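You operate a simulated robot arm through the tools that you are given. There is no shell and no other tool. Be economical: measure what you need, move in short steps, check, and stop when the job is done.

The job below is to be done with a simulated two-armed robot. You get a single attempt, and the scene is never put back.

## Task
Pack the hairbrush and small blue box in the vanity case; latch it.
Fine: steady the light case with your other hand while you turn the latch.

The check looks at the end state, three seconds after you hand in, the way a careful person would. Anything else that was tipped, shoved, dropped, spilled or broken makes it a failure.

## Robot
Two 6-joint arms with two-finger parallel grippers on one trunk, on a base that drives. Base frame: it is fixed to the floor where the robot stands at the start and does not move with it; the origin is under the middle of the robot, x ahead of it, y to its left, z up. Readings come in mm, rad, newtons and seconds.
The left shoulder is at the start at [70, 166, 1406], the right one opposite. With the tool pointing down near the work surface each hand reaches from about 400 to 820 mm from the robot's upright axis, wherever it stands, measured 20 degrees to its own side. Places, roughly: hairbrush (18x6x4 cm) [500, 0, 900]; inside of the vanity case [800, 0, 900]; vanity case latch [800, 200, 1000]; vanity case lid [800, 100, 1000]. Payload 3.91 kg a hand.
The TCP of each hand is the grasp point between the finger pads, 30 mm short of the fingertips. In the tool frame z runs along the fingers and y along their closing line. The gripper opens to 110 mm. The fingers are 20 mm wide and 10 mm thick; the gripper's body (48 by 112 mm) begins 55 mm behind the TCP.
Orientation is that of the tool frame in the base frame, as [roll, pitch, yaw] about the fixed x, y, z axes, in that order (R = Rz(yaw) Ry(pitch) Rx(roll)). With the fingers straight down and closing along the base's y, the tool's x points along the base's -x, its y along +y and its z along -z.

## Interface
- The arms move only by the tool jog_arm. It takes "left_motion", "right_motion" or both (then of equal length, played together; a hand with none holds still); each is a list of rows, each a list of 7 numbers: the turn, a rotation vector about the tool's x, y, z in units of 60 degrees (1.0 is 60 degrees), then the shift along the tool's x, y, z in units of 200 mm (1.0 is 200 mm), then the finger opening in m, from 0 to 0.11. In form: [[wx, wy, wz, x, y, z, jaw], ...]. A call has 1 to 8 rows; each row is the pose to reach, as a shift and turn from the pose commanded when the call began, along the tool's axes at that moment. A call with a number of a shift or a turn outside -1 to 1 is refused whole. A row lasts 0.2 s, in which the tool goes at most 50 mm and 0.15 rad; a call with a longer step from one row to the next is refused whole, and so is a gripper value outside its range. Where a pose cannot be reached the arm comes as near as it can. A force on the tool above 40 N (or 10 N above the force at the start of the call, whichever is more), or a blocked arm, ends the call early, and 0.2 s more pass. Each finger travels about 108 mm/s and halts on what it meets, pressing with about 29 N; the grip force reading is that of the motor and also rises with nothing between the fingers. The clock runs only during rows and for 0.2 s after the last one: add rows that repeat a pose to give the fingers time. It gives the time, the measured TCP pose, the force on the tool (base axes), the opening and the grip force at its end, in the units of the frame above (readings bear some noise), with the torque about the TCP (base axes, N m) and any sound that the robot's microphone picked up.
- Cameras (640 x 400 px; columns grow to the right, rows downward): "scene" is now at [124.5, 7.6, 1610.1]; the picture's right is [0.13, -0.99, -0.00], its down [-0.79, -0.11, -0.60] and it looks along [0.59, 0.08, -0.80] (base axes); focal length 295 px, centre (320, 200). "left" rides on the left gripper at [77, -7, -114] in its tool frame; the picture's right is [0.09, 1.00, 0.00], its down [-0.80, 0.07, -0.59] and it looks along [-0.59, 0.05, 0.80] (tool axes); focal length 270 px, centre (320, 200). "right" rides on the right gripper at [77, 7, -114] in its tool frame; the picture's right is [-0.09, 1.00, 0.00], its down [-0.80, -0.07, -0.59] and it looks along [-0.59, -0.05, 0.80] (tool axes); focal length 270 px, centre (320, 200). There is no depth. A picture from a camera that has moved, and an enlarged one, comes with that camera's place and axes in the base frame and with its lens.
- get_image(camera): a new picture of that camera. No time passes.
- move_column(by): slides the trunk up (or, below 0, down) by that many mm; the arms and the scene camera ride with it, the base frame stays. It gives what a move gives, with no picture.
- base_move(legs): drives the robot by 1 to 6 legs, each [ahead, left, turn to the left] in mm, mm and rad, along the robot's own axes; the way and the turn of a leg run together, so that a leg with both is an arc; at most 1500 mm and 3.142 rad a leg. The arms and the cameras ride along, it lands a little off, and it stops where it bumps. It gives what a move gives.
- head_to(pan, tilt): turns the head with the scene camera to pan (to the left, within 1.501 rad either way) and tilt (down, from -0.506 to 1.204), counted from straight ahead of the robot. It gives what a move gives.
- enlarge(camera, box): a new picture of the part [left, top, right, bottom] of that camera's present view, enlarged. No time passes.
- hand_in(): hands the job in; it is judged then, once.

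Go step by step. Nothing tells you exact positions but the pictures and the camera data: compare them with the known pose of the tool, close in by small moves and look again before you grip or let go. The budget is 120 turns and 88 pictures, counting those below and the enlarged ones. Unless the task says otherwise, let go and move clear before handing in, and close with one line.

The tools are called as name(argument=value, ...) on one line, values as JSON. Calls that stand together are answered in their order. jog_arm: Moves the arms, as the interface text tells. Its arguments: {"type":"object","properties":{"left_motion":{"type":"array","items":{"type":"array","items":{"type":"number"}}},"right_motion":{"type":"array","items":{"type":"array","items":{"type":"number"}}}},"required":[]} The other tools are called the same way: move_column (by) slides the trunk up or down; base_move (legs) drives the base; head_to (pan, tilt) turns the head that bears the scene camera; get_image (camera) takes a picture; enlarge (camera, box) takes an enlarged picture of a part of a camera's view; hand_in () hands the job in.

At the start:

```text
t: 0.0
left_eef_pos: [596.2, 343.1, 1000.1]
left_ee_rot: [3.142, 0.001, -3.14]
left_force: [-0.3, 0.4, -0.1]
left_torque: [0.02, -0.02, -0.01]
left_finger_gap: 110.1
left_grasp_force: 0.1
right_eef_pos: [655.9, -175.4, 999.8]
right_ee_rot: [-3.141, -0.001, 3.141]
right_force: [0.7, -0.7, 0.9]
right_torque: [0.01, 0.0, 0.0]
right_finger_gap: 110.2
right_grasp_force: 0.0
trunk travel left (down, up): [-901.0, 39.0]
robot x, y, heading: [1.6, -2.0, -0.0]
head pan, tilt: [0.133, 0.929]
```

scene: 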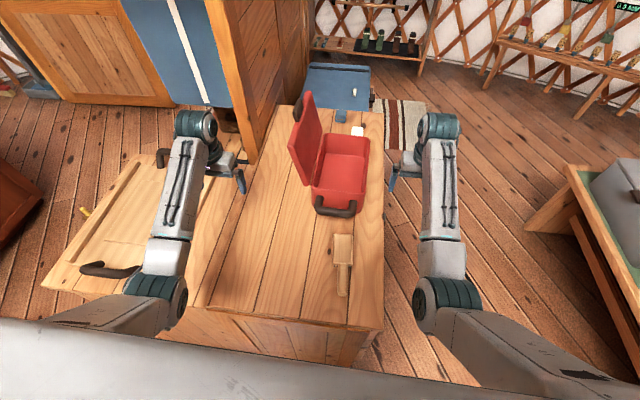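
right: 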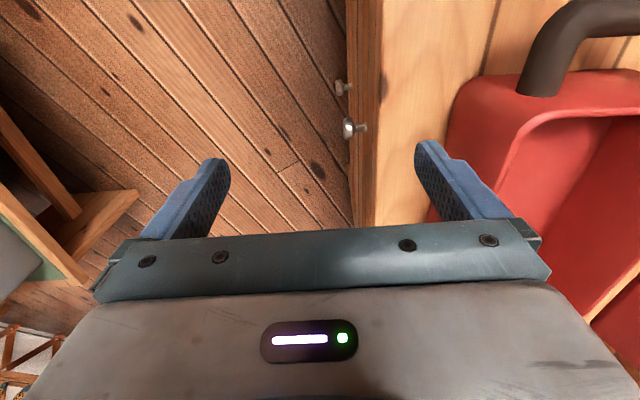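
left: 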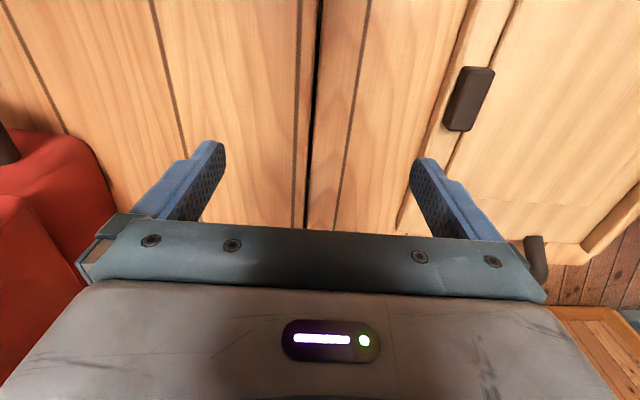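

I see a red case open on the bench with its lid hinged on the left, the brush nearer to me, and blue things behind the case. I'll look closer to find the small blue box and the latch.

enlarge(camera="scene", box=[270, 50, 410, 140])

enlarge(camera="scene", box=[260, 80, 420, 310])

```text
4.44 times, centred on (340, 95) of scene
camera zoom: at [124.5, 7.6, 1610.1], right [0.13, -0.99, 0.0], down [-0.79, -0.11, -0.6], along [0.59, 0.08, -0.8], focal length 1312 px, centre (231, 667)
```

zoom: 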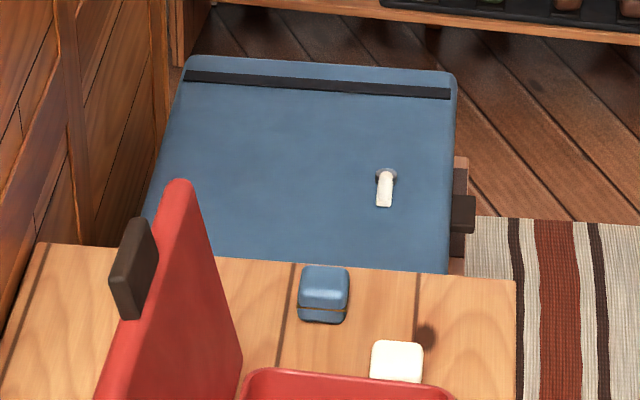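

```text
1.74 times, centred on (340, 195) of scene
camera zoom: at [124.5, 7.6, 1610.1], right [0.13, -0.99, 0.0], down [-0.79, -0.11, -0.6], along [0.59, 0.08, -0.8], focal length 513 px, centre (285, 209)
```

zoom: 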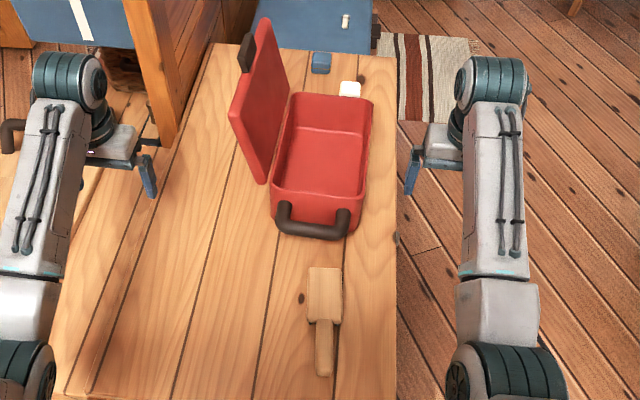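

The small blue box stands at about (1080, 55), behind the case, which is beyond the plain reach from here. I'll look around to the right and ahead to see where the robot can drive.

head_to(pan=-0.9, tilt=0.8)

get_image(camera="scene")

head_to(pan=0.0, tilt=1.2)

get_image(camera="scene")

```text
t: 1.3
left_eef_pos: [595.6, 343.3, 1000.0]
left_ee_rot: [3.141, 0.001, -3.141]
left_force: [-0.2, -0.5, 0.2]
left_torque: [0.02, 0.0, -0.01]
left_finger_gap: 109.7
left_grasp_force: 0.1
right_eef_pos: [656.3, -176.6, 999.6]
right_ee_rot: [3.141, 0.001, -3.141]
right_force: [-0.5, -0.1, 0.2]
right_torque: [-0.02, 0.02, 0.01]
right_finger_gap: 109.8
right_grasp_force: 0.1
trunk travel left (down, up): [-901.0, 39.0]
robot x, y, heading: [0.1, -2.1, -0.0]
head pan, tilt: [-0.901, 0.799]
```

```text
82 pictures are left
camera scene: at [101.3, -65.1, 1620.1], right [-0.78, -0.62, 0.0], down [-0.45, 0.56, -0.7], along [0.43, -0.55, -0.72], focal length 295 px, centre (320, 200)
```

scene: 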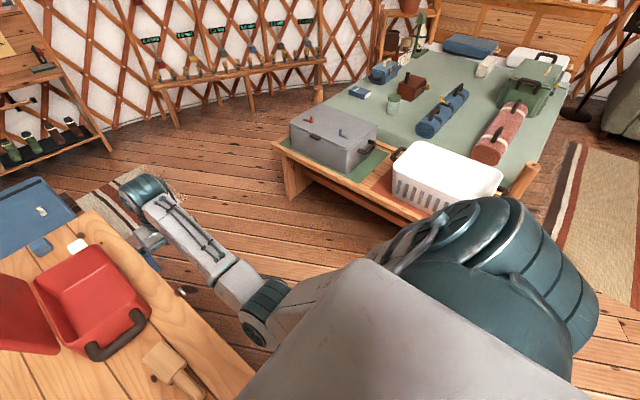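

```text
t: 2.5
left_eef_pos: [595.2, 343.5, 999.9]
left_ee_rot: [3.141, 0.0, -3.141]
left_force: [-1.0, -0.1, -1.0]
left_torque: [0.01, -0.03, -0.01]
left_finger_gap: 110.1
left_grasp_force: 0.0
right_eef_pos: [655.4, -177.0, 998.9]
right_ee_rot: [3.141, -0.001, -3.14]
right_force: [-0.5, 0.1, 0.1]
right_torque: [-0.01, -0.01, 0.04]
right_finger_gap: 109.9
right_grasp_force: 0.1
trunk travel left (down, up): [-901.0, 39.0]
robot x, y, heading: [-1.2, -0.2, -0.002]
head pan, tilt: [0.0, 1.201]
```

```text
81 pictures are left
camera scene: at [107.1, -2.0, 1592.4], right [0.0, -1.0, 0.0], down [-0.93, 0.0, -0.36], along [0.36, 0.0, -0.93], focal length 295 px, centre (320, 200)
```

scene: 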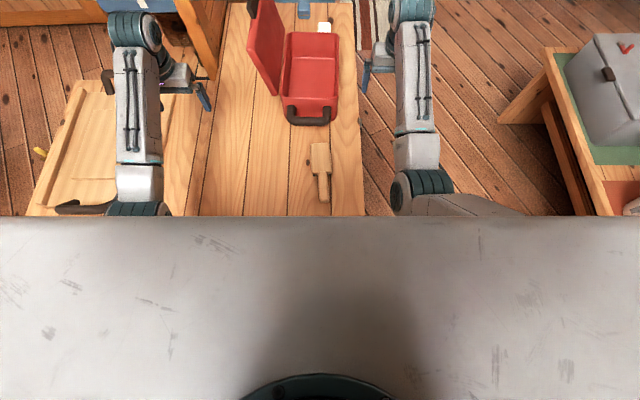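

The bed on the right is low and leaves about a metre of free floor beside the bench. I'll raise and draw in both hands, then drive to the bench's right side and face it.

jog_arm(left_motion=[[0, 0, 0, 0.12, 0, -0.2, 0.11], [0, 0, 0, 0.24, 0, -0.4, 0.11], [0, 0, 0, 0.36, 0, -0.6, 0.11], [0, 0, 0, 0.48, 0, -0.8, 0.11], [0, 0, 0, 0.6, 0, -1.0, 0.11], [0, 0, 0, 0.75, 0, -1.0, 0.11]], right_motion=[[0, 0, 0, 0.12, 0, -0.2, 0.11], [0, 0, 0, 0.24, 0, -0.4, 0.11], [0, 0, 0, 0.36, 0, -0.6, 0.11], [0, 0, 0, 0.48, 0, -0.8, 0.11], [0, 0, 0, 0.6, 0, -1.0, 0.11], [0, 0, 0, 0.75, 0, -1.0, 0.11]])

head_to(pan=0.0, tilt=0.8)

get_image(camera="scene")

```text
t: 3.9
left_eef_pos: [397.0, 410.1, 1177.9]
left_ee_rot: [-3.139, 0.0, 3.141]
left_force: [-0.1, -0.5, -1.1]
left_torque: [0.02, 0.05, 0.02]
left_finger_gap: 109.9
left_grasp_force: 0.0
left hand out of reach, approached as far as the arm can: row 1, 2, 3, 4, 5, 6
right_eef_pos: [648.2, -167.0, 1022.4]
right_ee_rot: [3.14, -0.003, -3.141]
right_force: [-1.0, -0.1, 0.1]
right_torque: [0.02, 0.04, -0.02]
right_finger_gap: 110.2
right_grasp_force: 0.1
right hand out of reach, approached as far as the arm can: row 1, 2, 3, 4, 5, 6
trunk travel left (down, up): [-901.0, 39.0]
robot x, y, heading: [1.0, 1.7, 0.001]
head pan, tilt: [0.0, 1.201]
```

```text
t: 4.8
left_eef_pos: [393.5, 412.9, 1177.7]
left_ee_rot: [-3.136, 0.004, -3.14]
left_force: [0.4, -0.2, 0.2]
left_torque: [0.01, -0.01, -0.01]
left_finger_gap: 109.9
left_grasp_force: 0.0
right_eef_pos: [644.0, -164.0, 1025.5]
right_ee_rot: [-3.14, 0.002, 3.141]
right_force: [0.1, -1.0, -0.2]
right_torque: [0.02, -0.01, 0.01]
right_finger_gap: 109.9
right_grasp_force: 0.2
trunk travel left (down, up): [-901.0, 39.0]
robot x, y, heading: [1.4, -0.9, -0.002]
head pan, tilt: [0.0, 0.799]
```

```text
80 pictures are left
camera scene: at [131.3, -1.5, 1620.1], right [0.0, -1.0, 0.0], down [-0.72, 0.0, -0.7], along [0.7, 0.0, -0.72], focal length 295 px, centre (320, 200)
```

scene: 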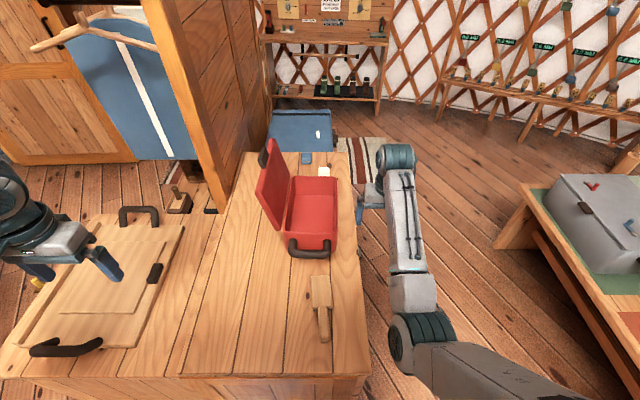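

The left hand is up and clear of the bench; the right hand hardly moved but hangs off the bench's right side, so a strafe right is safe. I'll strafe right and check.

base_move(legs=[[0, -640, 0]])

get_image(camera="scene")

```text
t: 8.3
left_eef_pos: [392.9, -227.0, 1179.1]
left_ee_rot: [-3.137, 0.003, 3.138]
left_force: [-0.1, 0.4, 0.6]
left_torque: [0.0, 0.01, 0.0]
left_finger_gap: 110.2
left_grasp_force: 0.0
right_eef_pos: [644.4, -803.2, 1026.2]
right_ee_rot: [-3.14, 0.001, 3.137]
right_force: [0.2, 0.4, -0.1]
right_torque: [0.0, 0.02, 0.0]
right_finger_gap: 109.9
right_grasp_force: 0.1
trunk travel left (down, up): [-901.0, 39.0]
robot x, y, heading: [1.7, -637.6, -0.005]
head pan, tilt: [0.0, 0.799]
```

```text
79 pictures are left
camera scene: at [130.8, -639.1, 1620.1], right [0.0, -1.0, 0.0], down [-0.72, 0.0, -0.7], along [0.7, 0.0, -0.72], focal length 295 px, centre (320, 200)
```

scene: 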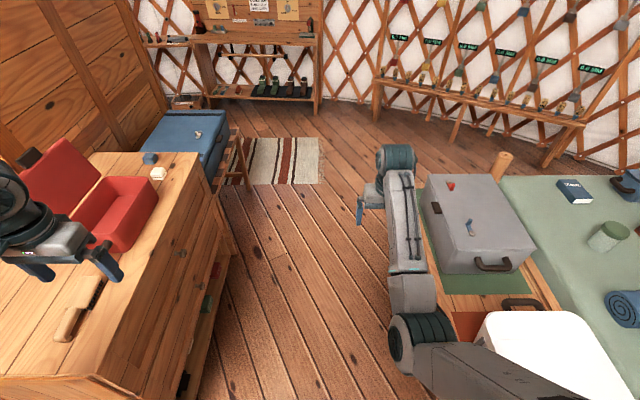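

The aisle is clear between bench and bed. I'll drive ahead 780 mm and look again.

base_move(legs=[[780, 0, 0]])

head_to(pan=1.2, tilt=0.8)

get_image(camera="scene")

```text
t: 12.5
left_eef_pos: [1174.4, -231.4, 1179.5]
left_ee_rot: [-3.139, 0.004, 3.136]
left_force: [0.6, 0.5, -1.0]
left_torque: [0.0, 0.01, 0.02]
left_finger_gap: 110.0
left_grasp_force: 0.2
right_eef_pos: [1421.1, -812.2, 1025.4]
right_ee_rot: [-3.141, 0.001, 3.133]
right_force: [-0.1, 0.1, 0.7]
right_torque: [-0.03, 0.02, 0.02]
right_finger_gap: 110.1
right_grasp_force: 0.0
trunk travel left (down, up): [-901.0, 39.0]
robot x, y, heading: [782.6, -643.4, -0.007]
head pan, tilt: [0.0, 0.799]
```

```text
t: 13.9
left_eef_pos: [1175.5, -232.0, 1178.4]
left_ee_rot: [-3.139, 0.003, 3.134]
left_force: [-0.1, -0.2, -0.7]
left_torque: [0.0, -0.01, -0.03]
left_finger_gap: 110.2
left_grasp_force: 0.1
right_eef_pos: [1422.2, -812.6, 1025.3]
right_ee_rot: [-3.141, 0.002, 3.134]
right_force: [0.3, 0.2, 0.5]
right_torque: [-0.02, 0.04, 0.01]
right_finger_gap: 110.0
right_grasp_force: 0.1
trunk travel left (down, up): [-901.0, 39.0]
robot x, y, heading: [775.7, -643.4, -0.007]
head pan, tilt: [1.201, 0.799]
```

```text
78 pictures are left
camera scene: at [859.4, -569.8, 1620.1], right [0.93, -0.37, 0.0], down [-0.26, -0.67, -0.7], along [0.26, 0.65, -0.72], focal length 295 px, centre (320, 200)
```

scene: 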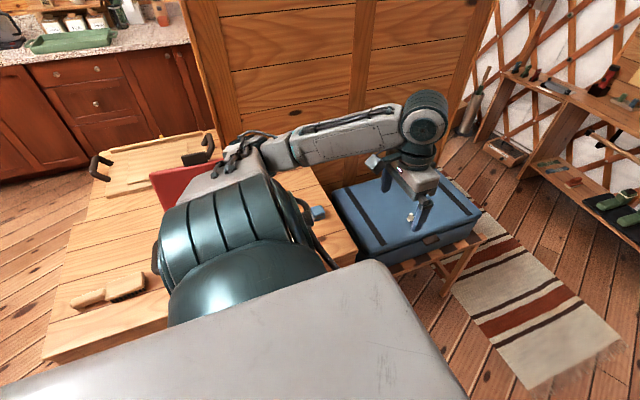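

I'll turn left most of the way, keeping the right hand clear of the case, and look.

base_move(legs=[[0, 0, 1.3]])

head_to(pan=0.2, tilt=0.9)

get_image(camera="scene")

```text
t: 17.5
left_eef_pos: [491.8, -149.3, 1177.8]
left_ee_rot: [-3.138, 0.003, -1.854]
left_force: [0.3, 0.3, -0.5]
left_torque: [0.03, 0.0, 0.06]
left_finger_gap: 110.1
left_grasp_force: 0.1
right_eef_pos: [1117.4, -69.7, 1024.4]
right_ee_rot: [-3.14, 0.001, -1.853]
right_force: [-0.3, -0.1, 0.2]
right_torque: [-0.01, -0.02, -0.01]
right_finger_gap: 110.1
right_grasp_force: 0.0
trunk travel left (down, up): [-901.0, 39.0]
robot x, y, heading: [782.2, -643.3, 1.292]
head pan, tilt: [1.201, 0.799]
```

```text
t: 18.8
left_eef_pos: [491.9, -148.5, 1178.1]
left_ee_rot: [-3.138, 0.003, -1.853]
left_force: [0.5, 0.1, 0.3]
left_torque: [-0.01, 0.0, 0.01]
left_finger_gap: 109.8
left_grasp_force: 0.2
right_eef_pos: [1116.0, -68.6, 1025.5]
right_ee_rot: [3.14, 0.003, -1.853]
right_force: [-0.9, -0.3, -0.5]
right_torque: [-0.02, -0.01, -0.02]
right_finger_gap: 110.1
right_grasp_force: 0.1
trunk travel left (down, up): [-901.0, 39.0]
robot x, y, heading: [777.4, -638.4, 1.292]
head pan, tilt: [0.201, 0.901]
```

```text
77 pictures are left
camera scene: at [799.3, -521.0, 1612.2], right [1.0, -0.08, 0.0], down [-0.06, -0.78, -0.62], along [0.05, 0.62, -0.78], focal length 295 px, centre (320, 200)
```

scene: 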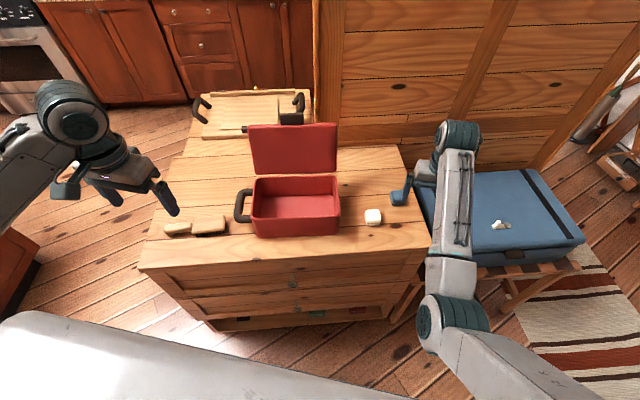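

From here the case is wide open facing me, brush left, blue box right. I'll finish the turn to face the bench squarely and take a close look at the case and latch.

base_move(legs=[[0, 0, 0.279]])

head_to(pan=0.0, tilt=0.9)

get_image(camera="scene")

enlarge(camera="scene", box=[200, 100, 440, 250])

```text
t: 20.1
left_eef_pos: [367.3, -247.7, 1178.4]
left_ee_rot: [-3.138, 0.004, -1.574]
left_force: [-0.6, 0.0, -0.4]
left_torque: [0.01, 0.02, 0.01]
left_finger_gap: 109.8
left_grasp_force: 0.0
right_eef_pos: [946.0, 3.1, 1025.6]
right_ee_rot: [3.14, 0.002, -1.574]
right_force: [-0.4, -0.2, -0.2]
right_torque: [0.02, 0.01, 0.03]
right_finger_gap: 109.7
right_grasp_force: 0.1
trunk travel left (down, up): [-901.0, 39.0]
robot x, y, heading: [777.5, -645.7, 1.566]
head pan, tilt: [0.201, 0.901]
```

```text
t: 20.9
left_eef_pos: [366.4, -247.6, 1177.7]
left_ee_rot: [-3.138, 0.003, -1.575]
left_force: [0.6, 0.0, -0.6]
left_torque: [-0.01, 0.01, 0.01]
left_finger_gap: 110.0
left_grasp_force: 0.1
right_eef_pos: [946.4, 1.9, 1024.8]
right_ee_rot: [-3.141, 0.002, -1.574]
right_force: [-0.4, 0.0, 0.1]
right_torque: [-0.02, 0.01, 0.0]
right_finger_gap: 110.1
right_grasp_force: 0.0
trunk travel left (down, up): [-901.0, 39.0]
robot x, y, heading: [777.4, -643.0, 1.564]
head pan, tilt: [0.0, 0.901]
```

```text
76 pictures are left
camera scene: at [779.3, -519.0, 1612.2], right [1.0, 0.0, 0.0], down [0.0, -0.78, -0.62], along [0.0, 0.62, -0.78], focal length 295 px, centre (320, 200)
```

scene: 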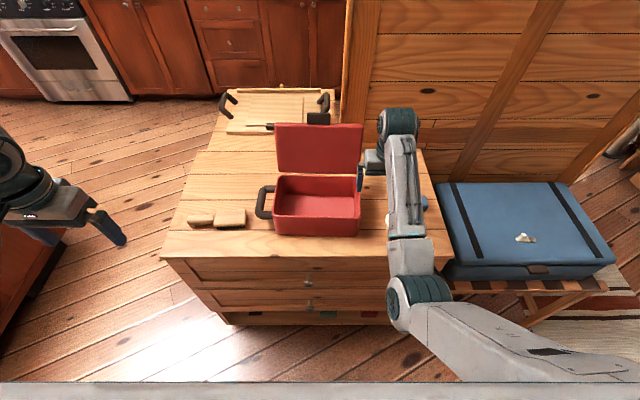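

```text
2.67 times, centred on (320, 175) of scene
camera zoom: at [779.3, -519.0, 1612.2], right [1.0, 0.0, 0.0], down [0.0, -0.78, -0.62], along [0.0, 0.62, -0.78], focal length 787 px, centre (320, 267)
```

zoom: 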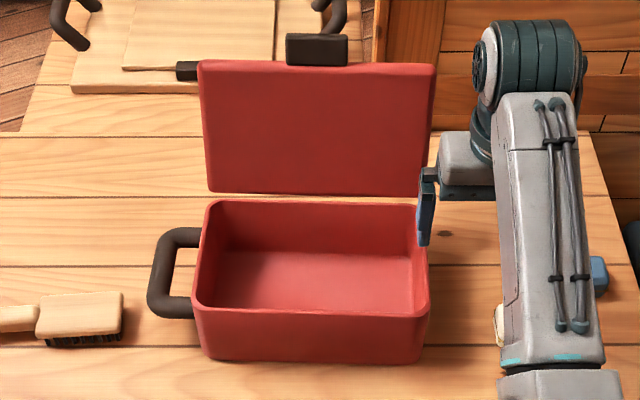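

I can see the case (rim z≈956, x 651–890, y −55 to 100), the latch tab on the lid's free edge, and the brush at the left. I'll bring the left hand over the brush, turning it, and the right hand over the blue box.

jog_arm(left_motion=[[0, 0, 0.14, -0.14, -0.074, 0.11, 0.11], [0, 0, 0.28, -0.28, -0.148, 0.22, 0.11], [0, 0, 0.42, -0.42, -0.222, 0.33, 0.11], [0, 0, 0.56, -0.56, -0.296, 0.44, 0.11], [0, 0, 0.7, -0.7, -0.37, 0.55, 0.11], [0, 0, 0.84, -0.84, -0.444, 0.66, 0.11], [0, 0, 0.98, -0.98, -0.52, 0.75, 0.11]], right_motion=[[0, 0, 0, -0.02, -0.1, 0, 0.11], [0, 0, 0, -0.04, -0.2, 0, 0.11], [0, 0, 0, -0.06, -0.3, 0, 0.11], [0, 0, 0, -0.08, -0.4, 0, 0.11], [0, 0, 0, -0.1, -0.5, 0, 0.11], [0, 0, 0, -0.1, -0.6, 0, 0.11], [0, 0, 0, -0.1, -0.75, 0, 0.11]])

get_image(camera="right")

get_image(camera="left")

```text
t: 22.4
left_eef_pos: [468.0, -39.1, 1000.5]
left_ee_rot: [3.138, 0.005, -2.603]
left_force: [-0.6, 0.5, 1.1]
left_torque: [0.02, 0.01, 0.04]
left_finger_gap: 109.8
left_grasp_force: 0.0
left hand out of reach, approached as far as the arm can: row 1, 2, 3, 4, 5, 6, 7
right_eef_pos: [1098.3, 19.9, 1025.4]
right_ee_rot: [3.14, 0.002, -1.576]
right_force: [-0.1, -0.7, 0.0]
right_torque: [-0.03, 0.02, -0.02]
right_finger_gap: 110.0
right_grasp_force: 0.1
trunk travel left (down, up): [-901.0, 39.0]
robot x, y, heading: [777.8, -641.4, 1.569]
head pan, tilt: [0.0, 0.901]
```

```text
74 pictures are left
camera right: at [1090.8, -56.7, 1139.5], right [-1.0, 0.09, 0.0], down [0.07, 0.8, 0.6], along [0.05, 0.59, -0.8], focal length 270 px, centre (320, 200)
```

right: 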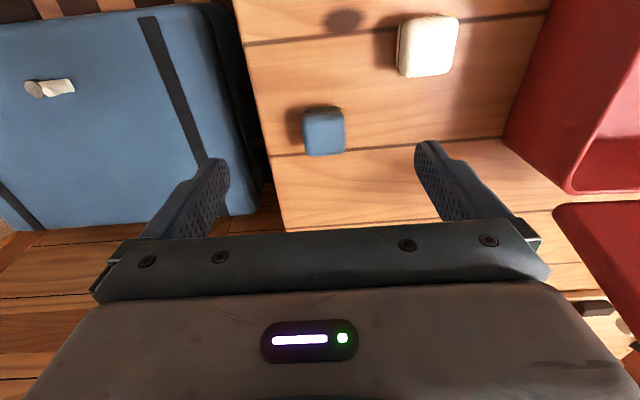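

```text
73 pictures are left
camera left: at [405.5, -84.0, 1116.4], right [-0.59, 0.81, 0.0], down [0.65, 0.47, 0.6], along [0.48, 0.35, -0.8], focal length 270 px, centre (320, 200)
```

left: 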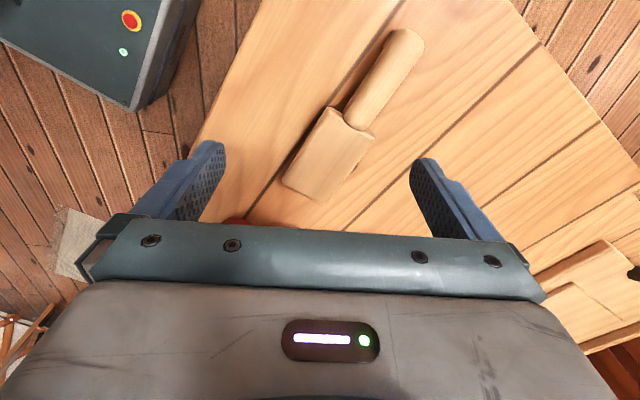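

The blue box sits at about (1095, 46); the brush lies from (386,−18) to (540,−3), turned about 0.1 rad. The hands seem limited in height (~1025), so I raise the trunk a bit for clearance, then align over both things.

move_column(by=35)

jog_arm(left_motion=[[0, 0, 0.14, 0, 0, 0, 0.11], [0, 0, 0.28, 0, 0, 0, 0.11], [0, 0, 0.417, 0, 0, 0, 0.11], [0, 0, 0.417, 0, 0, 0, 0.11]], right_motion=[[0, 0, 0, -0.06, 0, 0.15, 0.11], [0, 0, 0, -0.13, 0.01, 0.3, 0.11], [0, 0, 0, -0.13, 0.01, 0.45, 0.11], [0, 0, 0, -0.13, 0.01, 0.45, 0.11]])

get_image(camera="right")

get_image(camera="left")

```text
t: 23.2
left_eef_pos: [467.2, -38.3, 1036.1]
left_ee_rot: [3.138, 0.007, -2.601]
left_force: [-0.3, -0.6, -0.2]
left_torque: [-0.04, 0.0, 0.02]
left_finger_gap: 110.1
left_grasp_force: 0.1
right_eef_pos: [1096.4, 22.7, 1059.9]
right_ee_rot: [-3.141, 0.001, -1.574]
right_force: [0.6, 0.8, -1.5]
right_torque: [0.0, -0.01, -0.03]
right_finger_gap: 110.0
right_grasp_force: 0.0
trunk travel left (down, up): [-936.0, 4.0]
robot x, y, heading: [782.1, -646.8, 1.568]
head pan, tilt: [0.0, 0.901]
```

```text
t: 24.2
left_eef_pos: [466.6, -38.3, 1036.2]
left_ee_rot: [3.136, 0.005, -3.04]
left_force: [-0.4, -0.7, 0.5]
left_torque: [0.0, 0.03, 0.04]
left_finger_gap: 110.0
left_grasp_force: 0.0
right_eef_pos: [1096.7, 45.9, 970.7]
right_ee_rot: [-3.14, 0.001, -1.575]
right_force: [0.2, 0.1, 0.6]
right_torque: [-0.02, -0.01, 0.0]
right_finger_gap: 110.1
right_grasp_force: 0.1
trunk travel left (down, up): [-936.0, 4.0]
robot x, y, heading: [780.6, -644.7, 1.564]
head pan, tilt: [0.0, 0.901]
```

```text
72 pictures are left
camera right: at [1088.1, -31.4, 1084.8], right [-1.0, 0.09, 0.0], down [0.07, 0.8, 0.6], along [0.05, 0.59, -0.8], focal length 270 px, centre (320, 200)
```

right: 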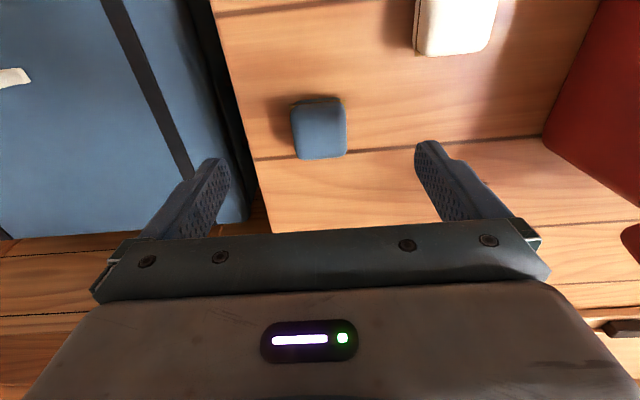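

```text
71 pictures are left
camera left: at [390.1, -53.2, 1151.5], right [-0.19, 0.98, 0.01], down [0.79, 0.15, 0.6], along [0.59, 0.12, -0.8], focal length 270 px, centre (320, 200)
```

left: 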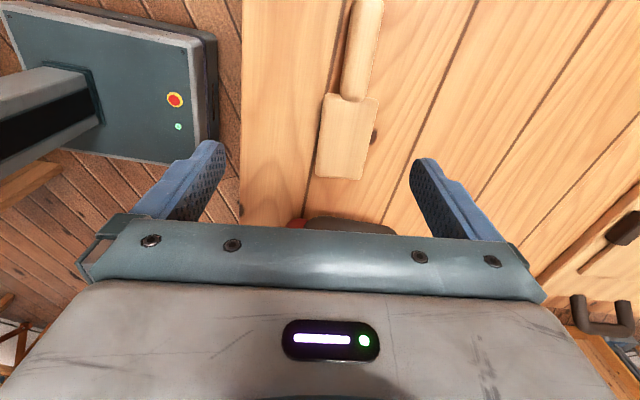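

The blue box is centred under the right hand and the brush lies under the left. I'll lower the right hand around the box and the left hand part way over the brush's head, then look.

jog_arm(left_motion=[[0, 0, 0, -0.035, 0.05, 0.15, 0.11], [0, 0, 0, -0.07, 0.1, 0.3, 0.11], [0, 0, 0, -0.1075, 0.146, 0.455, 0.11], [0, 0, 0, -0.1075, 0.146, 0.455, 0.11]], right_motion=[[0, 0, 0, 0, 0.005, 0.15, 0.11], [0, 0, 0, 0, 0.01, 0.3, 0.11], [0, 0, 0, 0, 0.01, 0.415, 0.11], [0, 0, 0, 0, 0.01, 0.415, 0.11]])

get_image(camera="right")

get_image(camera="left")

```text
t: 25.2
left_eef_pos: [485.8, -5.1, 944.2]
left_ee_rot: [3.134, 0.003, -3.036]
left_force: [0.8, -0.7, 0.2]
left_torque: [0.0, -0.02, 0.01]
left_finger_gap: 110.0
left_grasp_force: 0.0
right_eef_pos: [1093.1, 45.2, 886.7]
right_ee_rot: [3.142, 0.001, -1.574]
right_force: [0.0, 0.6, -0.1]
right_torque: [-0.02, 0.0, -0.02]
right_finger_gap: 110.1
right_grasp_force: 0.1
trunk travel left (down, up): [-936.0, 4.0]
robot x, y, heading: [775.9, -640.6, 1.568]
head pan, tilt: [0.0, 0.901]
```

```text
70 pictures are left
camera right: at [1085.2, -31.6, 1000.7], right [-1.0, 0.09, 0.0], down [0.07, 0.8, 0.6], along [0.05, 0.59, -0.8], focal length 270 px, centre (320, 200)
```

right: 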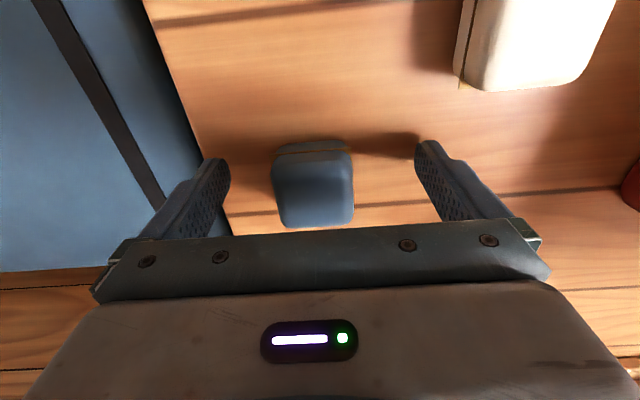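

```text
69 pictures are left
camera left: at [409.2, -20.1, 1059.5], right [-0.19, 0.98, 0.01], down [0.79, 0.15, 0.6], along [0.59, 0.12, -0.8], focal length 270 px, centre (320, 200)
```

left: 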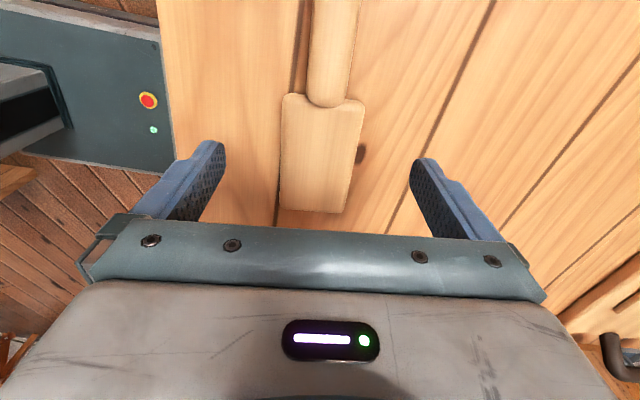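

The box centre is about 11 mm further on than the right hand; the brush is centred under the left. I'll adjust, lower and close both grippers.

jog_arm(left_motion=[[0, 0, 0, 0, 0, 0.14, 0.11], [0, 0, 0, 0, 0, 0.27, 0.11], [0, 0, 0, 0, 0, 0.27, 0.08], [0, 0, 0, 0, 0, 0.27, 0.05], [0, 0, 0, 0, 0, 0.27, 0.03], [0, 0, 0, 0, 0, 0.27, 0.03]], right_motion=[[0, 0, 0, -0.055, 0, 0.0, 0.11], [0, 0, 0, -0.055, 0, 0.015, 0.11], [0, 0, 0, -0.055, 0, 0.015, 0.08], [0, 0, 0, -0.055, 0, 0.015, 0.05], [0, 0, 0, -0.055, 0, 0.015, 0.025], [0, 0, 0, -0.055, 0, 0.015, 0.025]])

get_image(camera="right")

get_image(camera="left")

```text
t: 26.6
left_eef_pos: [487.5, -5.9, 890.2]
left_ee_rot: [3.133, 0.005, -3.038]
left_force: [0.7, -1.0, 2.4]
left_torque: [-0.09, 0.0, 0.0]
left_finger_gap: 55.7
left_grasp_force: 29.1
right_eef_pos: [1094.6, 57.7, 884.9]
right_ee_rot: [3.14, 0.003, -1.576]
right_force: [-0.1, 0.8, 1.1]
right_torque: [0.04, 0.04, 0.02]
right_finger_gap: 43.0
right_grasp_force: 28.9
trunk travel left (down, up): [-936.0, 4.0]
robot x, y, heading: [778.8, -642.1, 1.572]
head pan, tilt: [0.0, 0.901]
```

```text
68 pictures are left
camera right: at [1085.1, -20.1, 998.9], right [-1.0, 0.09, 0.0], down [0.07, 0.8, 0.6], along [0.05, 0.59, -0.8], focal length 270 px, centre (320, 200)
```

right: 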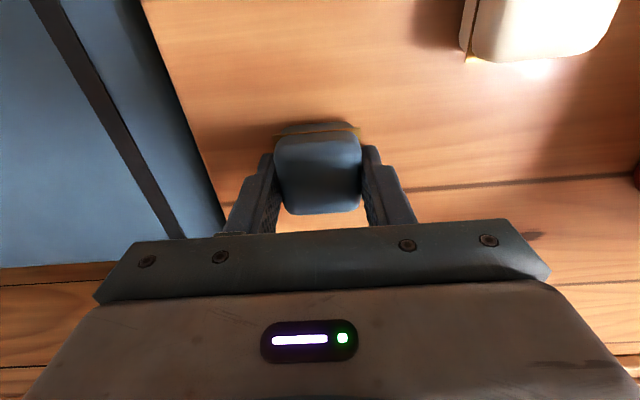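

```text
67 pictures are left
camera left: at [410.0, -20.4, 1006.2], right [-0.19, 0.98, 0.01], down [0.79, 0.15, 0.6], along [0.59, 0.12, -0.8], focal length 270 px, centre (320, 200)
```

left: 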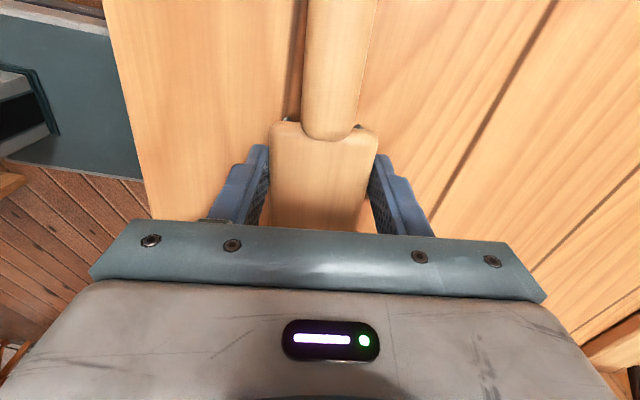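

Both are gripped (56 mm and 43 mm). I'll lift both, and straighten the brush, checking nothing slips.

jog_arm(left_motion=[[0, 0, 0, 0, 0, -0.1, 0.03], [0, 0, 0, 0, 0, -0.3, 0.03], [0, 0, 0.05, 0, 0, -0.5, 0.03], [0, 0, 0.1, 0, 0, -0.68, 0.03], [0, 0, 0.1, 0, 0, -0.68, 0.03]], right_motion=[[0, 0, 0, 0, 0, -0.1, 0.025], [0, 0, 0, 0, 0, -0.3, 0.025], [0, 0, 0, 0, 0, -0.5, 0.025], [0, 0, 0, 0, 0, -0.68, 0.025], [0, 0, 0, 0, 0, -0.68, 0.025]])

get_image(camera="scene")

get_image(camera="left")

```text
t: 27.8
left_eef_pos: [486.2, -5.2, 1024.9]
left_ee_rot: [3.135, 0.002, 3.139]
left_force: [0.4, 0.6, -0.7]
left_torque: [-0.01, 0.0, 0.02]
left_finger_gap: 30.1
left_grasp_force: 0.0
right_eef_pos: [1092.9, 57.9, 1021.5]
right_ee_rot: [3.141, 0.002, -1.574]
right_force: [0.0, 0.5, 0.8]
right_torque: [-0.03, 0.0, -0.02]
right_finger_gap: 25.0
right_grasp_force: 0.1
trunk travel left (down, up): [-936.0, 4.0]
robot x, y, heading: [775.4, -645.4, 1.566]
head pan, tilt: [0.0, 0.901]
```

```text
66 pictures are left
camera scene: at [779.8, -518.9, 1647.2], right [1.0, 0.0, 0.0], down [0.0, -0.78, -0.62], along [0.0, 0.62, -0.78], focal length 295 px, centre (320, 200)
```

scene: 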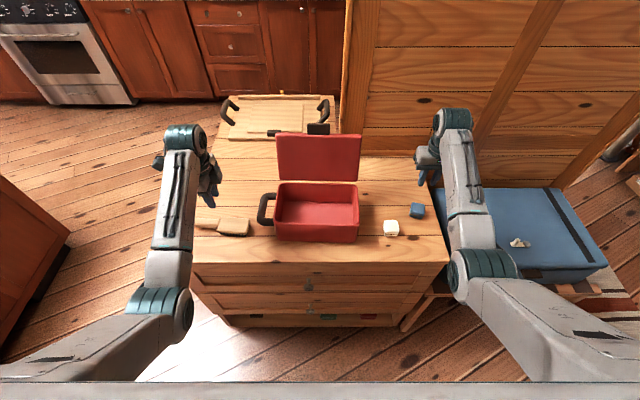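

```text
65 pictures are left
camera left: at [407.6, -12.0, 1140.8], right [-0.09, 1.0, 0.01], down [0.8, 0.07, 0.6], along [0.6, 0.06, -0.8], focal length 270 px, centre (320, 200)
```

left: 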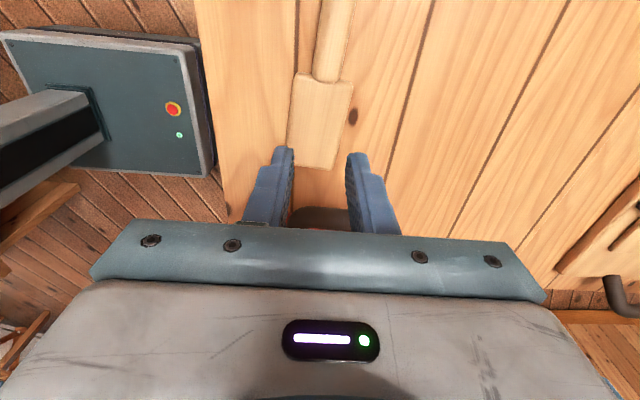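

Both slipped out and lie where they were: their tops are lower (≈875–879) than I assumed, so I gripped too near the top. I'll open and look again before gripping deeper.

jog_arm(left_motion=[[0, 0, 0, 0, 0, 0.2, 0.06], [0, 0, 0, 0, 0, 0.4, 0.11], [0, 0, 0, 0, 0, 0.4, 0.11]], right_motion=[[0, 0, 0, 0, 0, 0.2, 0.06], [0, 0, 0, 0, 0, 0.4, 0.11], [0, 0, 0, 0, 0, 0.4, 0.11]])

get_image(camera="right")

get_image(camera="left")

```text
t: 28.6
left_eef_pos: [484.6, -4.5, 949.0]
left_ee_rot: [3.133, 0.004, 3.14]
left_force: [-0.2, -0.1, 0.4]
left_torque: [0.03, 0.0, 0.0]
left_finger_gap: 110.0
left_grasp_force: 0.1
right_eef_pos: [1092.9, 55.5, 940.7]
right_ee_rot: [-3.141, 0.0, -1.575]
right_force: [-0.2, 0.7, 0.1]
right_torque: [-0.05, -0.02, 0.01]
right_finger_gap: 110.0
right_grasp_force: 0.1
trunk travel left (down, up): [-936.0, 4.0]
robot x, y, heading: [778.4, -641.2, 1.572]
head pan, tilt: [0.0, 0.901]
```

```text
64 pictures are left
camera right: at [1084.5, -20.4, 1055.2], right [-1.0, 0.09, 0.0], down [0.07, 0.8, 0.6], along [0.05, 0.59, -0.8], focal length 270 px, centre (320, 200)
```

right: 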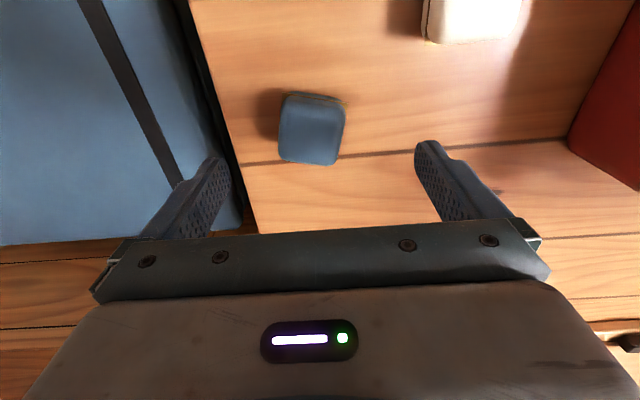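

```text
63 pictures are left
camera left: at [406.6, -12.2, 1064.0], right [-0.09, 1.0, 0.01], down [0.8, 0.07, 0.6], along [0.6, 0.06, -0.8], focal length 270 px, centre (320, 200)
```

left: 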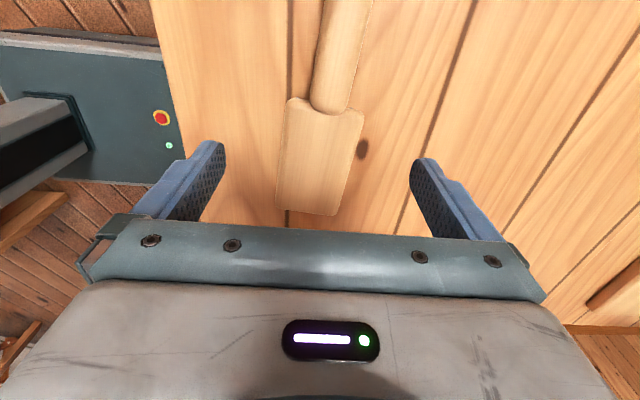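

The brush stayed put and the box turned slightly (about 0.14 rad clockwise). I'll realign both hands and go lower, stopping just over the bench.

jog_arm(left_motion=[[0, 0, -0.1, 0, 0, 0.0, 0.11], [0, 0, -0.1, 0, 0, 0.2, 0.11], [0, 0, -0.1, 0, 0, 0.32, 0.11], [0, 0, -0.1, 0, 0, 0.34, 0.11], [0, 0, -0.1, 0, 0, 0.34, 0.11]], right_motion=[[0, 0, 0.13, 0, -0.02, 0.0, 0.11], [0, 0, 0.13, 0, -0.02, 0.15, 0.11], [0, 0, 0.13, 0, -0.02, 0.28, 0.11], [0, 0, 0.13, 0, -0.02, 0.3, 0.11], [0, 0, 0.13, 0, -0.02, 0.3, 0.11]])

get_image(camera="right")

get_image(camera="left")

```text
t: 29.8
left_eef_pos: [488.0, -5.2, 881.3]
left_ee_rot: [3.133, 0.004, -3.039]
left_force: [-1.5, 0.3, 8.5]
left_torque: [-0.55, 0.06, -0.09]
left_finger_gap: 110.2
left_grasp_force: 0.1
right_eef_pos: [1097.5, 58.2, 880.5]
right_ee_rot: [-3.141, 0.003, -1.708]
right_force: [0.6, 0.9, -0.2]
right_torque: [-0.02, -0.01, -0.03]
right_finger_gap: 109.8
right_grasp_force: 0.0
trunk travel left (down, up): [-936.0, 4.0]
robot x, y, heading: [774.9, -642.0, 1.572]
head pan, tilt: [0.0, 0.901]
```

```text
62 pictures are left
camera right: at [1079.1, -17.2, 995.6], right [-0.97, 0.23, 0.0], down [0.18, 0.78, 0.6], along [0.13, 0.58, -0.8], focal length 270 px, centre (320, 200)
```

right: 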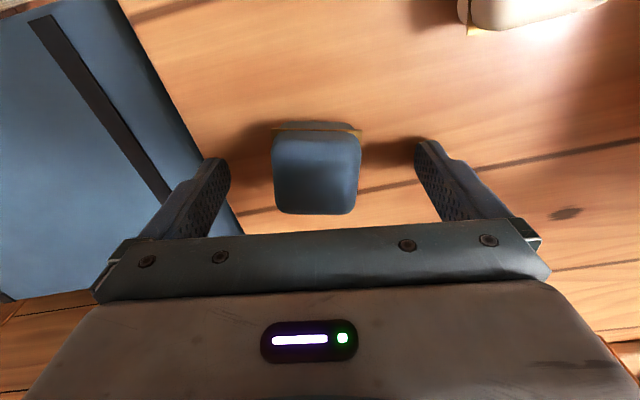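

```text
61 pictures are left
camera left: at [410.5, -20.1, 995.6], right [-0.19, 0.98, 0.01], down [0.79, 0.15, 0.6], along [0.59, 0.12, -0.8], focal length 270 px, centre (320, 200)
```

left: 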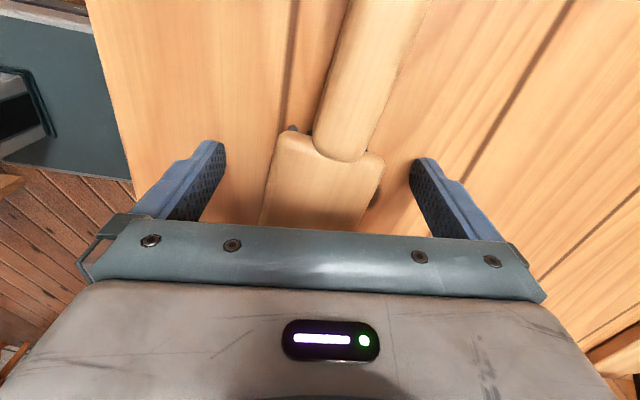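

The right hand is aligned on the box. The left fingertips just touch the bench and the brush is really turned about −0.125 rad, so I raise the left slightly, turn to align, then close both firmly.

jog_arm(left_motion=[[0, 0, 0, 0, 0.0, -0.015, 0.11], [0, 0, 0.11, 0, 0.015, -0.015, 0.11], [0, 0, 0.217, 0, 0.015, -0.015, 0.11], [0, 0, 0.217, 0, 0.015, -0.015, 0.08], [0, 0, 0.217, 0, 0.015, -0.015, 0.05], [0, 0, 0.217, 0, 0.015, -0.015, 0.0], [0, 0, 0.217, 0, 0.015, -0.015, 0.0], [0, 0, 0.217, 0, 0.015, -0.015, 0.0]], right_motion=[[0, 0, 0, 0, 0, 0, 0.11], [0, 0, 0, 0, 0, 0, 0.09], [0, 0, 0, 0, 0, 0, 0.07], [0, 0, 0, 0, 0, 0, 0.05], [0, 0, 0, 0, 0, 0, 0.0], [0, 0, 0, 0, 0, 0, 0.0], [0, 0, 0, 0, 0, 0, 0.0], [0, 0, 0, 0, 0, 0, 0.0]])

get_image(camera="left")

get_image(camera="right")

```text
t: 31.6
left_eef_pos: [485.9, -2.8, 881.8]
left_ee_rot: [3.135, 0.003, 3.019]
left_force: [-0.1, 0.4, 0.1]
left_torque: [0.01, -0.01, 0.0]
left_finger_gap: 55.5
left_grasp_force: 28.6
right_eef_pos: [1097.2, 58.5, 880.7]
right_ee_rot: [-3.141, 0.003, -1.711]
right_force: [0.6, -1.2, 0.0]
right_torque: [-0.01, -0.01, 0.05]
right_finger_gap: 43.2
right_grasp_force: 29.1
trunk travel left (down, up): [-936.0, 4.0]
robot x, y, heading: [778.9, -640.4, 1.567]
head pan, tilt: [0.0, 0.901]
```

```text
60 pictures are left
camera left: at [408.3, -0.1, 997.5], right [0.04, 1.0, 0.01], down [0.8, -0.03, 0.6], along [0.6, -0.02, -0.8], focal length 270 px, centre (320, 200)
```

left: 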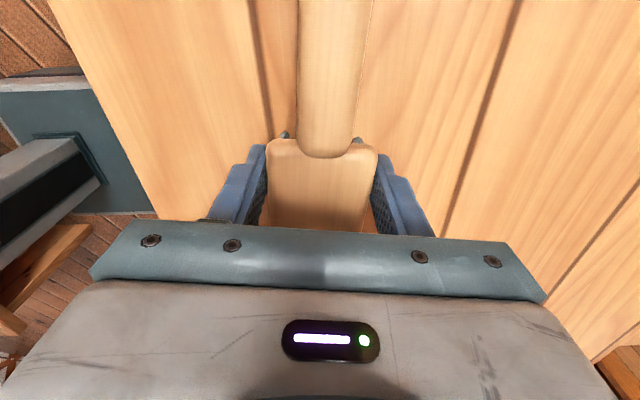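

```text
59 pictures are left
camera right: at [1078.9, -16.8, 995.4], right [-0.97, 0.23, 0.0], down [0.18, 0.78, 0.6], along [0.13, 0.58, -0.8], focal length 270 px, centre (320, 200)
```

right: 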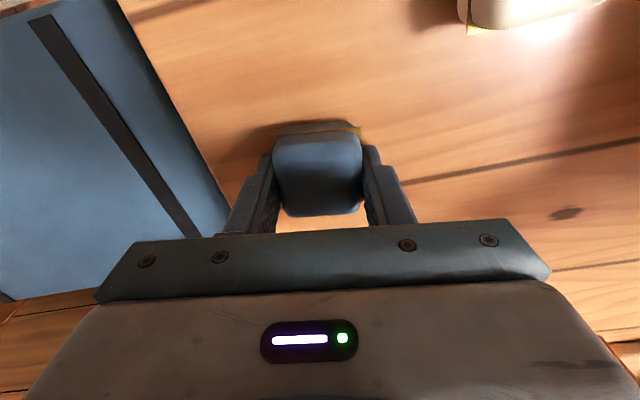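

Both are gripped lower now. I'll lift slowly by a small amount and check the grip.

jog_arm(left_motion=[[0, 0, 0, 0, 0, -0.02, 0.0], [0, 0, 0, 0, 0, -0.05, 0.0], [0, 0, 0, 0, 0, -0.09, 0.0], [0, 0, 0, 0, 0, -0.13, 0.0], [0, 0, 0, 0, 0, -0.17, 0.0]], right_motion=[[0, 0, 0, 0, 0, -0.02, 0.0], [0, 0, 0, 0, 0, -0.05, 0.0], [0, 0, 0, 0, 0, -0.09, 0.0], [0, 0, 0, 0, 0, -0.13, 0.0], [0, 0, 0, 0, 0, -0.17, 0.0]])

get_image(camera="right")

```text
t: 32.8
left_eef_pos: [485.6, -2.7, 915.1]
left_ee_rot: [3.134, 0.003, 3.017]
left_force: [-0.3, 0.0, -1.4]
left_torque: [0.02, 0.01, -0.02]
left_finger_gap: 56.0
left_grasp_force: 28.7
right_eef_pos: [1096.7, 58.4, 914.4]
right_ee_rot: [-3.141, 0.002, -1.71]
right_force: [0.4, -0.1, 0.3]
right_torque: [-0.01, 0.01, 0.03]
right_finger_gap: 43.1
right_grasp_force: 28.5
trunk travel left (down, up): [-936.0, 4.0]
robot x, y, heading: [777.7, -646.4, 1.572]
head pan, tilt: [0.0, 0.901]
```

```text
58 pictures are left
camera right: at [1078.2, -16.9, 1028.6], right [-0.97, 0.23, 0.0], down [0.18, 0.78, 0.6], along [0.14, 0.58, -0.8], focal length 270 px, centre (320, 200)
```

right: 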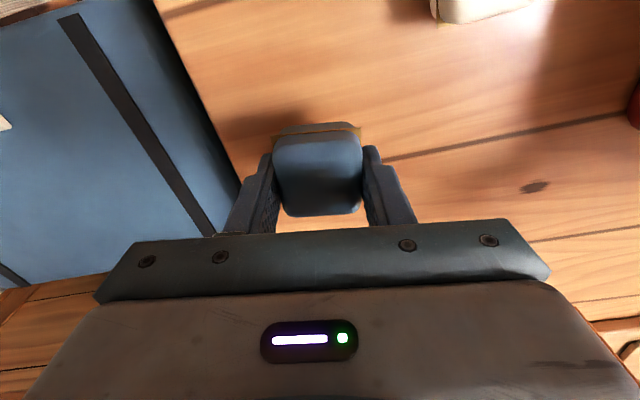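

Both hold. I'll lift on slowly to about z=1015 and straighten the hands.

jog_arm(left_motion=[[0, 0, -0.02, 0, 0, -0.08, 0.0], [0, 0, -0.04, 0, 0, -0.18, 0.0], [0, 0, -0.06, 0, 0, -0.28, 0.0], [0, 0, -0.08, 0, 0, -0.38, 0.0], [0, 0, -0.1, 0, 0, -0.46, 0.0], [0, 0, -0.118, 0, 0, -0.52, 0.0], [0, 0, -0.118, 0, 0, -0.52, 0.0]], right_motion=[[0, 0, -0.02, 0, 0, -0.08, 0.0], [0, 0, -0.04, 0, 0, -0.18, 0.0], [0, 0, -0.06, 0, 0, -0.28, 0.0], [0, 0, -0.08, 0, 0, -0.38, 0.0], [0, 0, -0.1, 0, 0, -0.46, 0.0], [0, 0, -0.133, 0, 0, -0.52, 0.0], [0, 0, -0.133, 0, 0, -0.52, 0.0]])

get_image(camera="scene")

```text
t: 34.4
left_eef_pos: [485.5, -2.6, 1021.9]
left_ee_rot: [3.135, 0.006, -3.141]
left_force: [0.2, -0.5, -0.8]
left_torque: [0.0, -0.03, 0.01]
left_finger_gap: 55.5
left_grasp_force: 29.0
right_eef_pos: [1098.9, 58.6, 1019.3]
right_ee_rot: [-3.14, 0.0, -1.57]
right_force: [0.5, -0.4, -0.6]
right_torque: [-0.02, 0.02, -0.01]
right_finger_gap: 43.0
right_grasp_force: 29.3
trunk travel left (down, up): [-936.0, 4.0]
robot x, y, heading: [777.4, -643.9, 1.568]
head pan, tilt: [0.0, 0.901]
```

```text
57 pictures are left
camera scene: at [779.7, -518.2, 1647.1], right [1.0, 0.0, 0.0], down [0.0, -0.78, -0.62], along [0.0, 0.62, -0.78], focal length 295 px, centre (320, 200)
```

scene: 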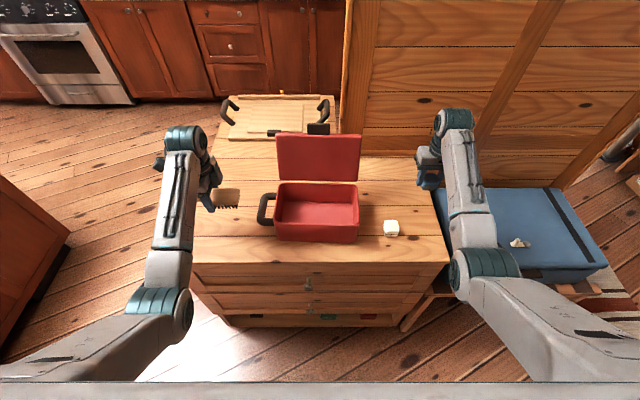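

The brush is clear of the bench and level. I'll carry it over the case.

jog_arm(left_motion=[[0, 0, 0, -0.1, 0.0, 0, 0.0], [0, 0, 0, -0.25, 0.02, 0, 0.0], [0, 0, 0, -0.4, 0.03, 0, 0.0], [0, 0, 0, -0.55, 0.05, 0, 0.0], [0, 0, 0, -0.7, 0.06, 0, 0.0], [0, 0, 0, -0.85, 0.07, 0, 0.0], [0, 0, 0, -1.0, 0.07, 0, 0.0]])

jog_arm(left_motion=[[0, 0, 0, -0.15, 0.0, 0, 0.0], [0, 0, 0, -0.3, 0.0, 0, 0.0], [0, 0, 0, -0.45, 0.0, 0, 0.0], [0, 0, 0, -0.54, 0.0, 0, 0.0], [0, 0, 0, -0.54, 0.0, 0, 0.0]])

enlarge(camera="scene", box=[220, 100, 420, 260])

get_image(camera="left")

```text
t: 36.0
left_eef_pos: [687.5, 10.8, 1020.5]
left_ee_rot: [3.134, 0.003, 3.141]
left_force: [0.5, -0.1, -1.1]
left_torque: [-0.01, 0.01, -0.01]
left_finger_gap: 55.3
left_grasp_force: 29.3
right_eef_pos: [1098.5, 59.2, 1017.4]
right_ee_rot: [3.14, 0.001, -1.571]
right_force: [-0.1, 0.4, -0.5]
right_torque: [-0.01, 0.03, -0.03]
right_finger_gap: 42.8
right_grasp_force: 29.0
trunk travel left (down, up): [-936.0, 4.0]
robot x, y, heading: [778.6, -638.7, 1.571]
head pan, tilt: [0.0, 0.901]
```

```text
t: 37.4
left_eef_pos: [734.7, 32.4, 1006.7]
left_ee_rot: [3.131, -0.046, -3.101]
left_force: [-0.2, 0.0, -1.2]
left_torque: [-0.04, -0.01, -0.02]
left_finger_gap: 55.6
left_grasp_force: 29.5
left hand out of reach, approached as far as the arm can: row 3, 4, 5
right_eef_pos: [1098.2, 59.5, 1018.7]
right_ee_rot: [-3.14, 0.001, -1.572]
right_force: [-0.2, -0.9, -1.0]
right_torque: [0.01, -0.03, 0.01]
right_finger_gap: 43.0
right_grasp_force: 28.9
trunk travel left (down, up): [-936.0, 4.0]
robot x, y, heading: [777.6, -641.6, 1.569]
head pan, tilt: [0.0, 0.901]
stopped in row 5 (left hand): the arm was blocked; the commanded pose is now the measured one
```

```text
2.50 times, centred on (320, 180) of scene
camera zoom: at [778.9, -518.5, 1647.2], right [1.0, 0.0, 0.0], down [0.0, -0.78, -0.62], along [0.0, 0.62, -0.78], focal length 738 px, centre (320, 250)
```

zoom: 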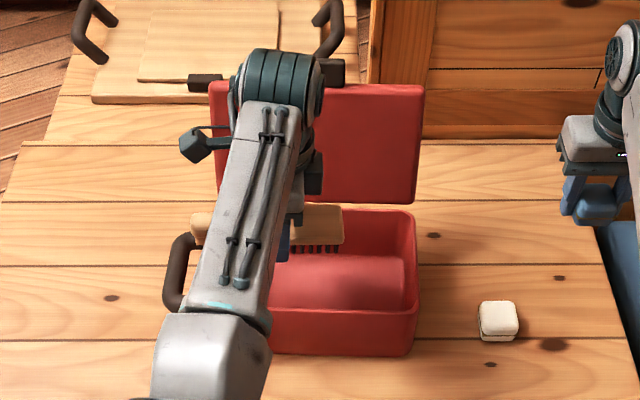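

```text
55 pictures are left
camera left: at [662.9, 23.0, 1124.9], right [-0.13, 0.99, 0.01], down [0.82, 0.1, 0.56], along [0.55, 0.08, -0.83], focal length 270 px, centre (320, 200)
```

left: 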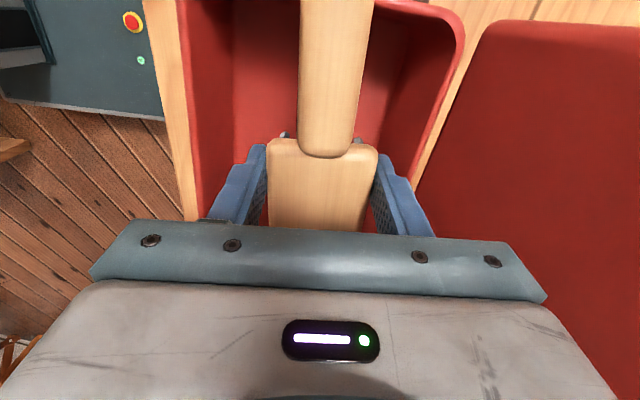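

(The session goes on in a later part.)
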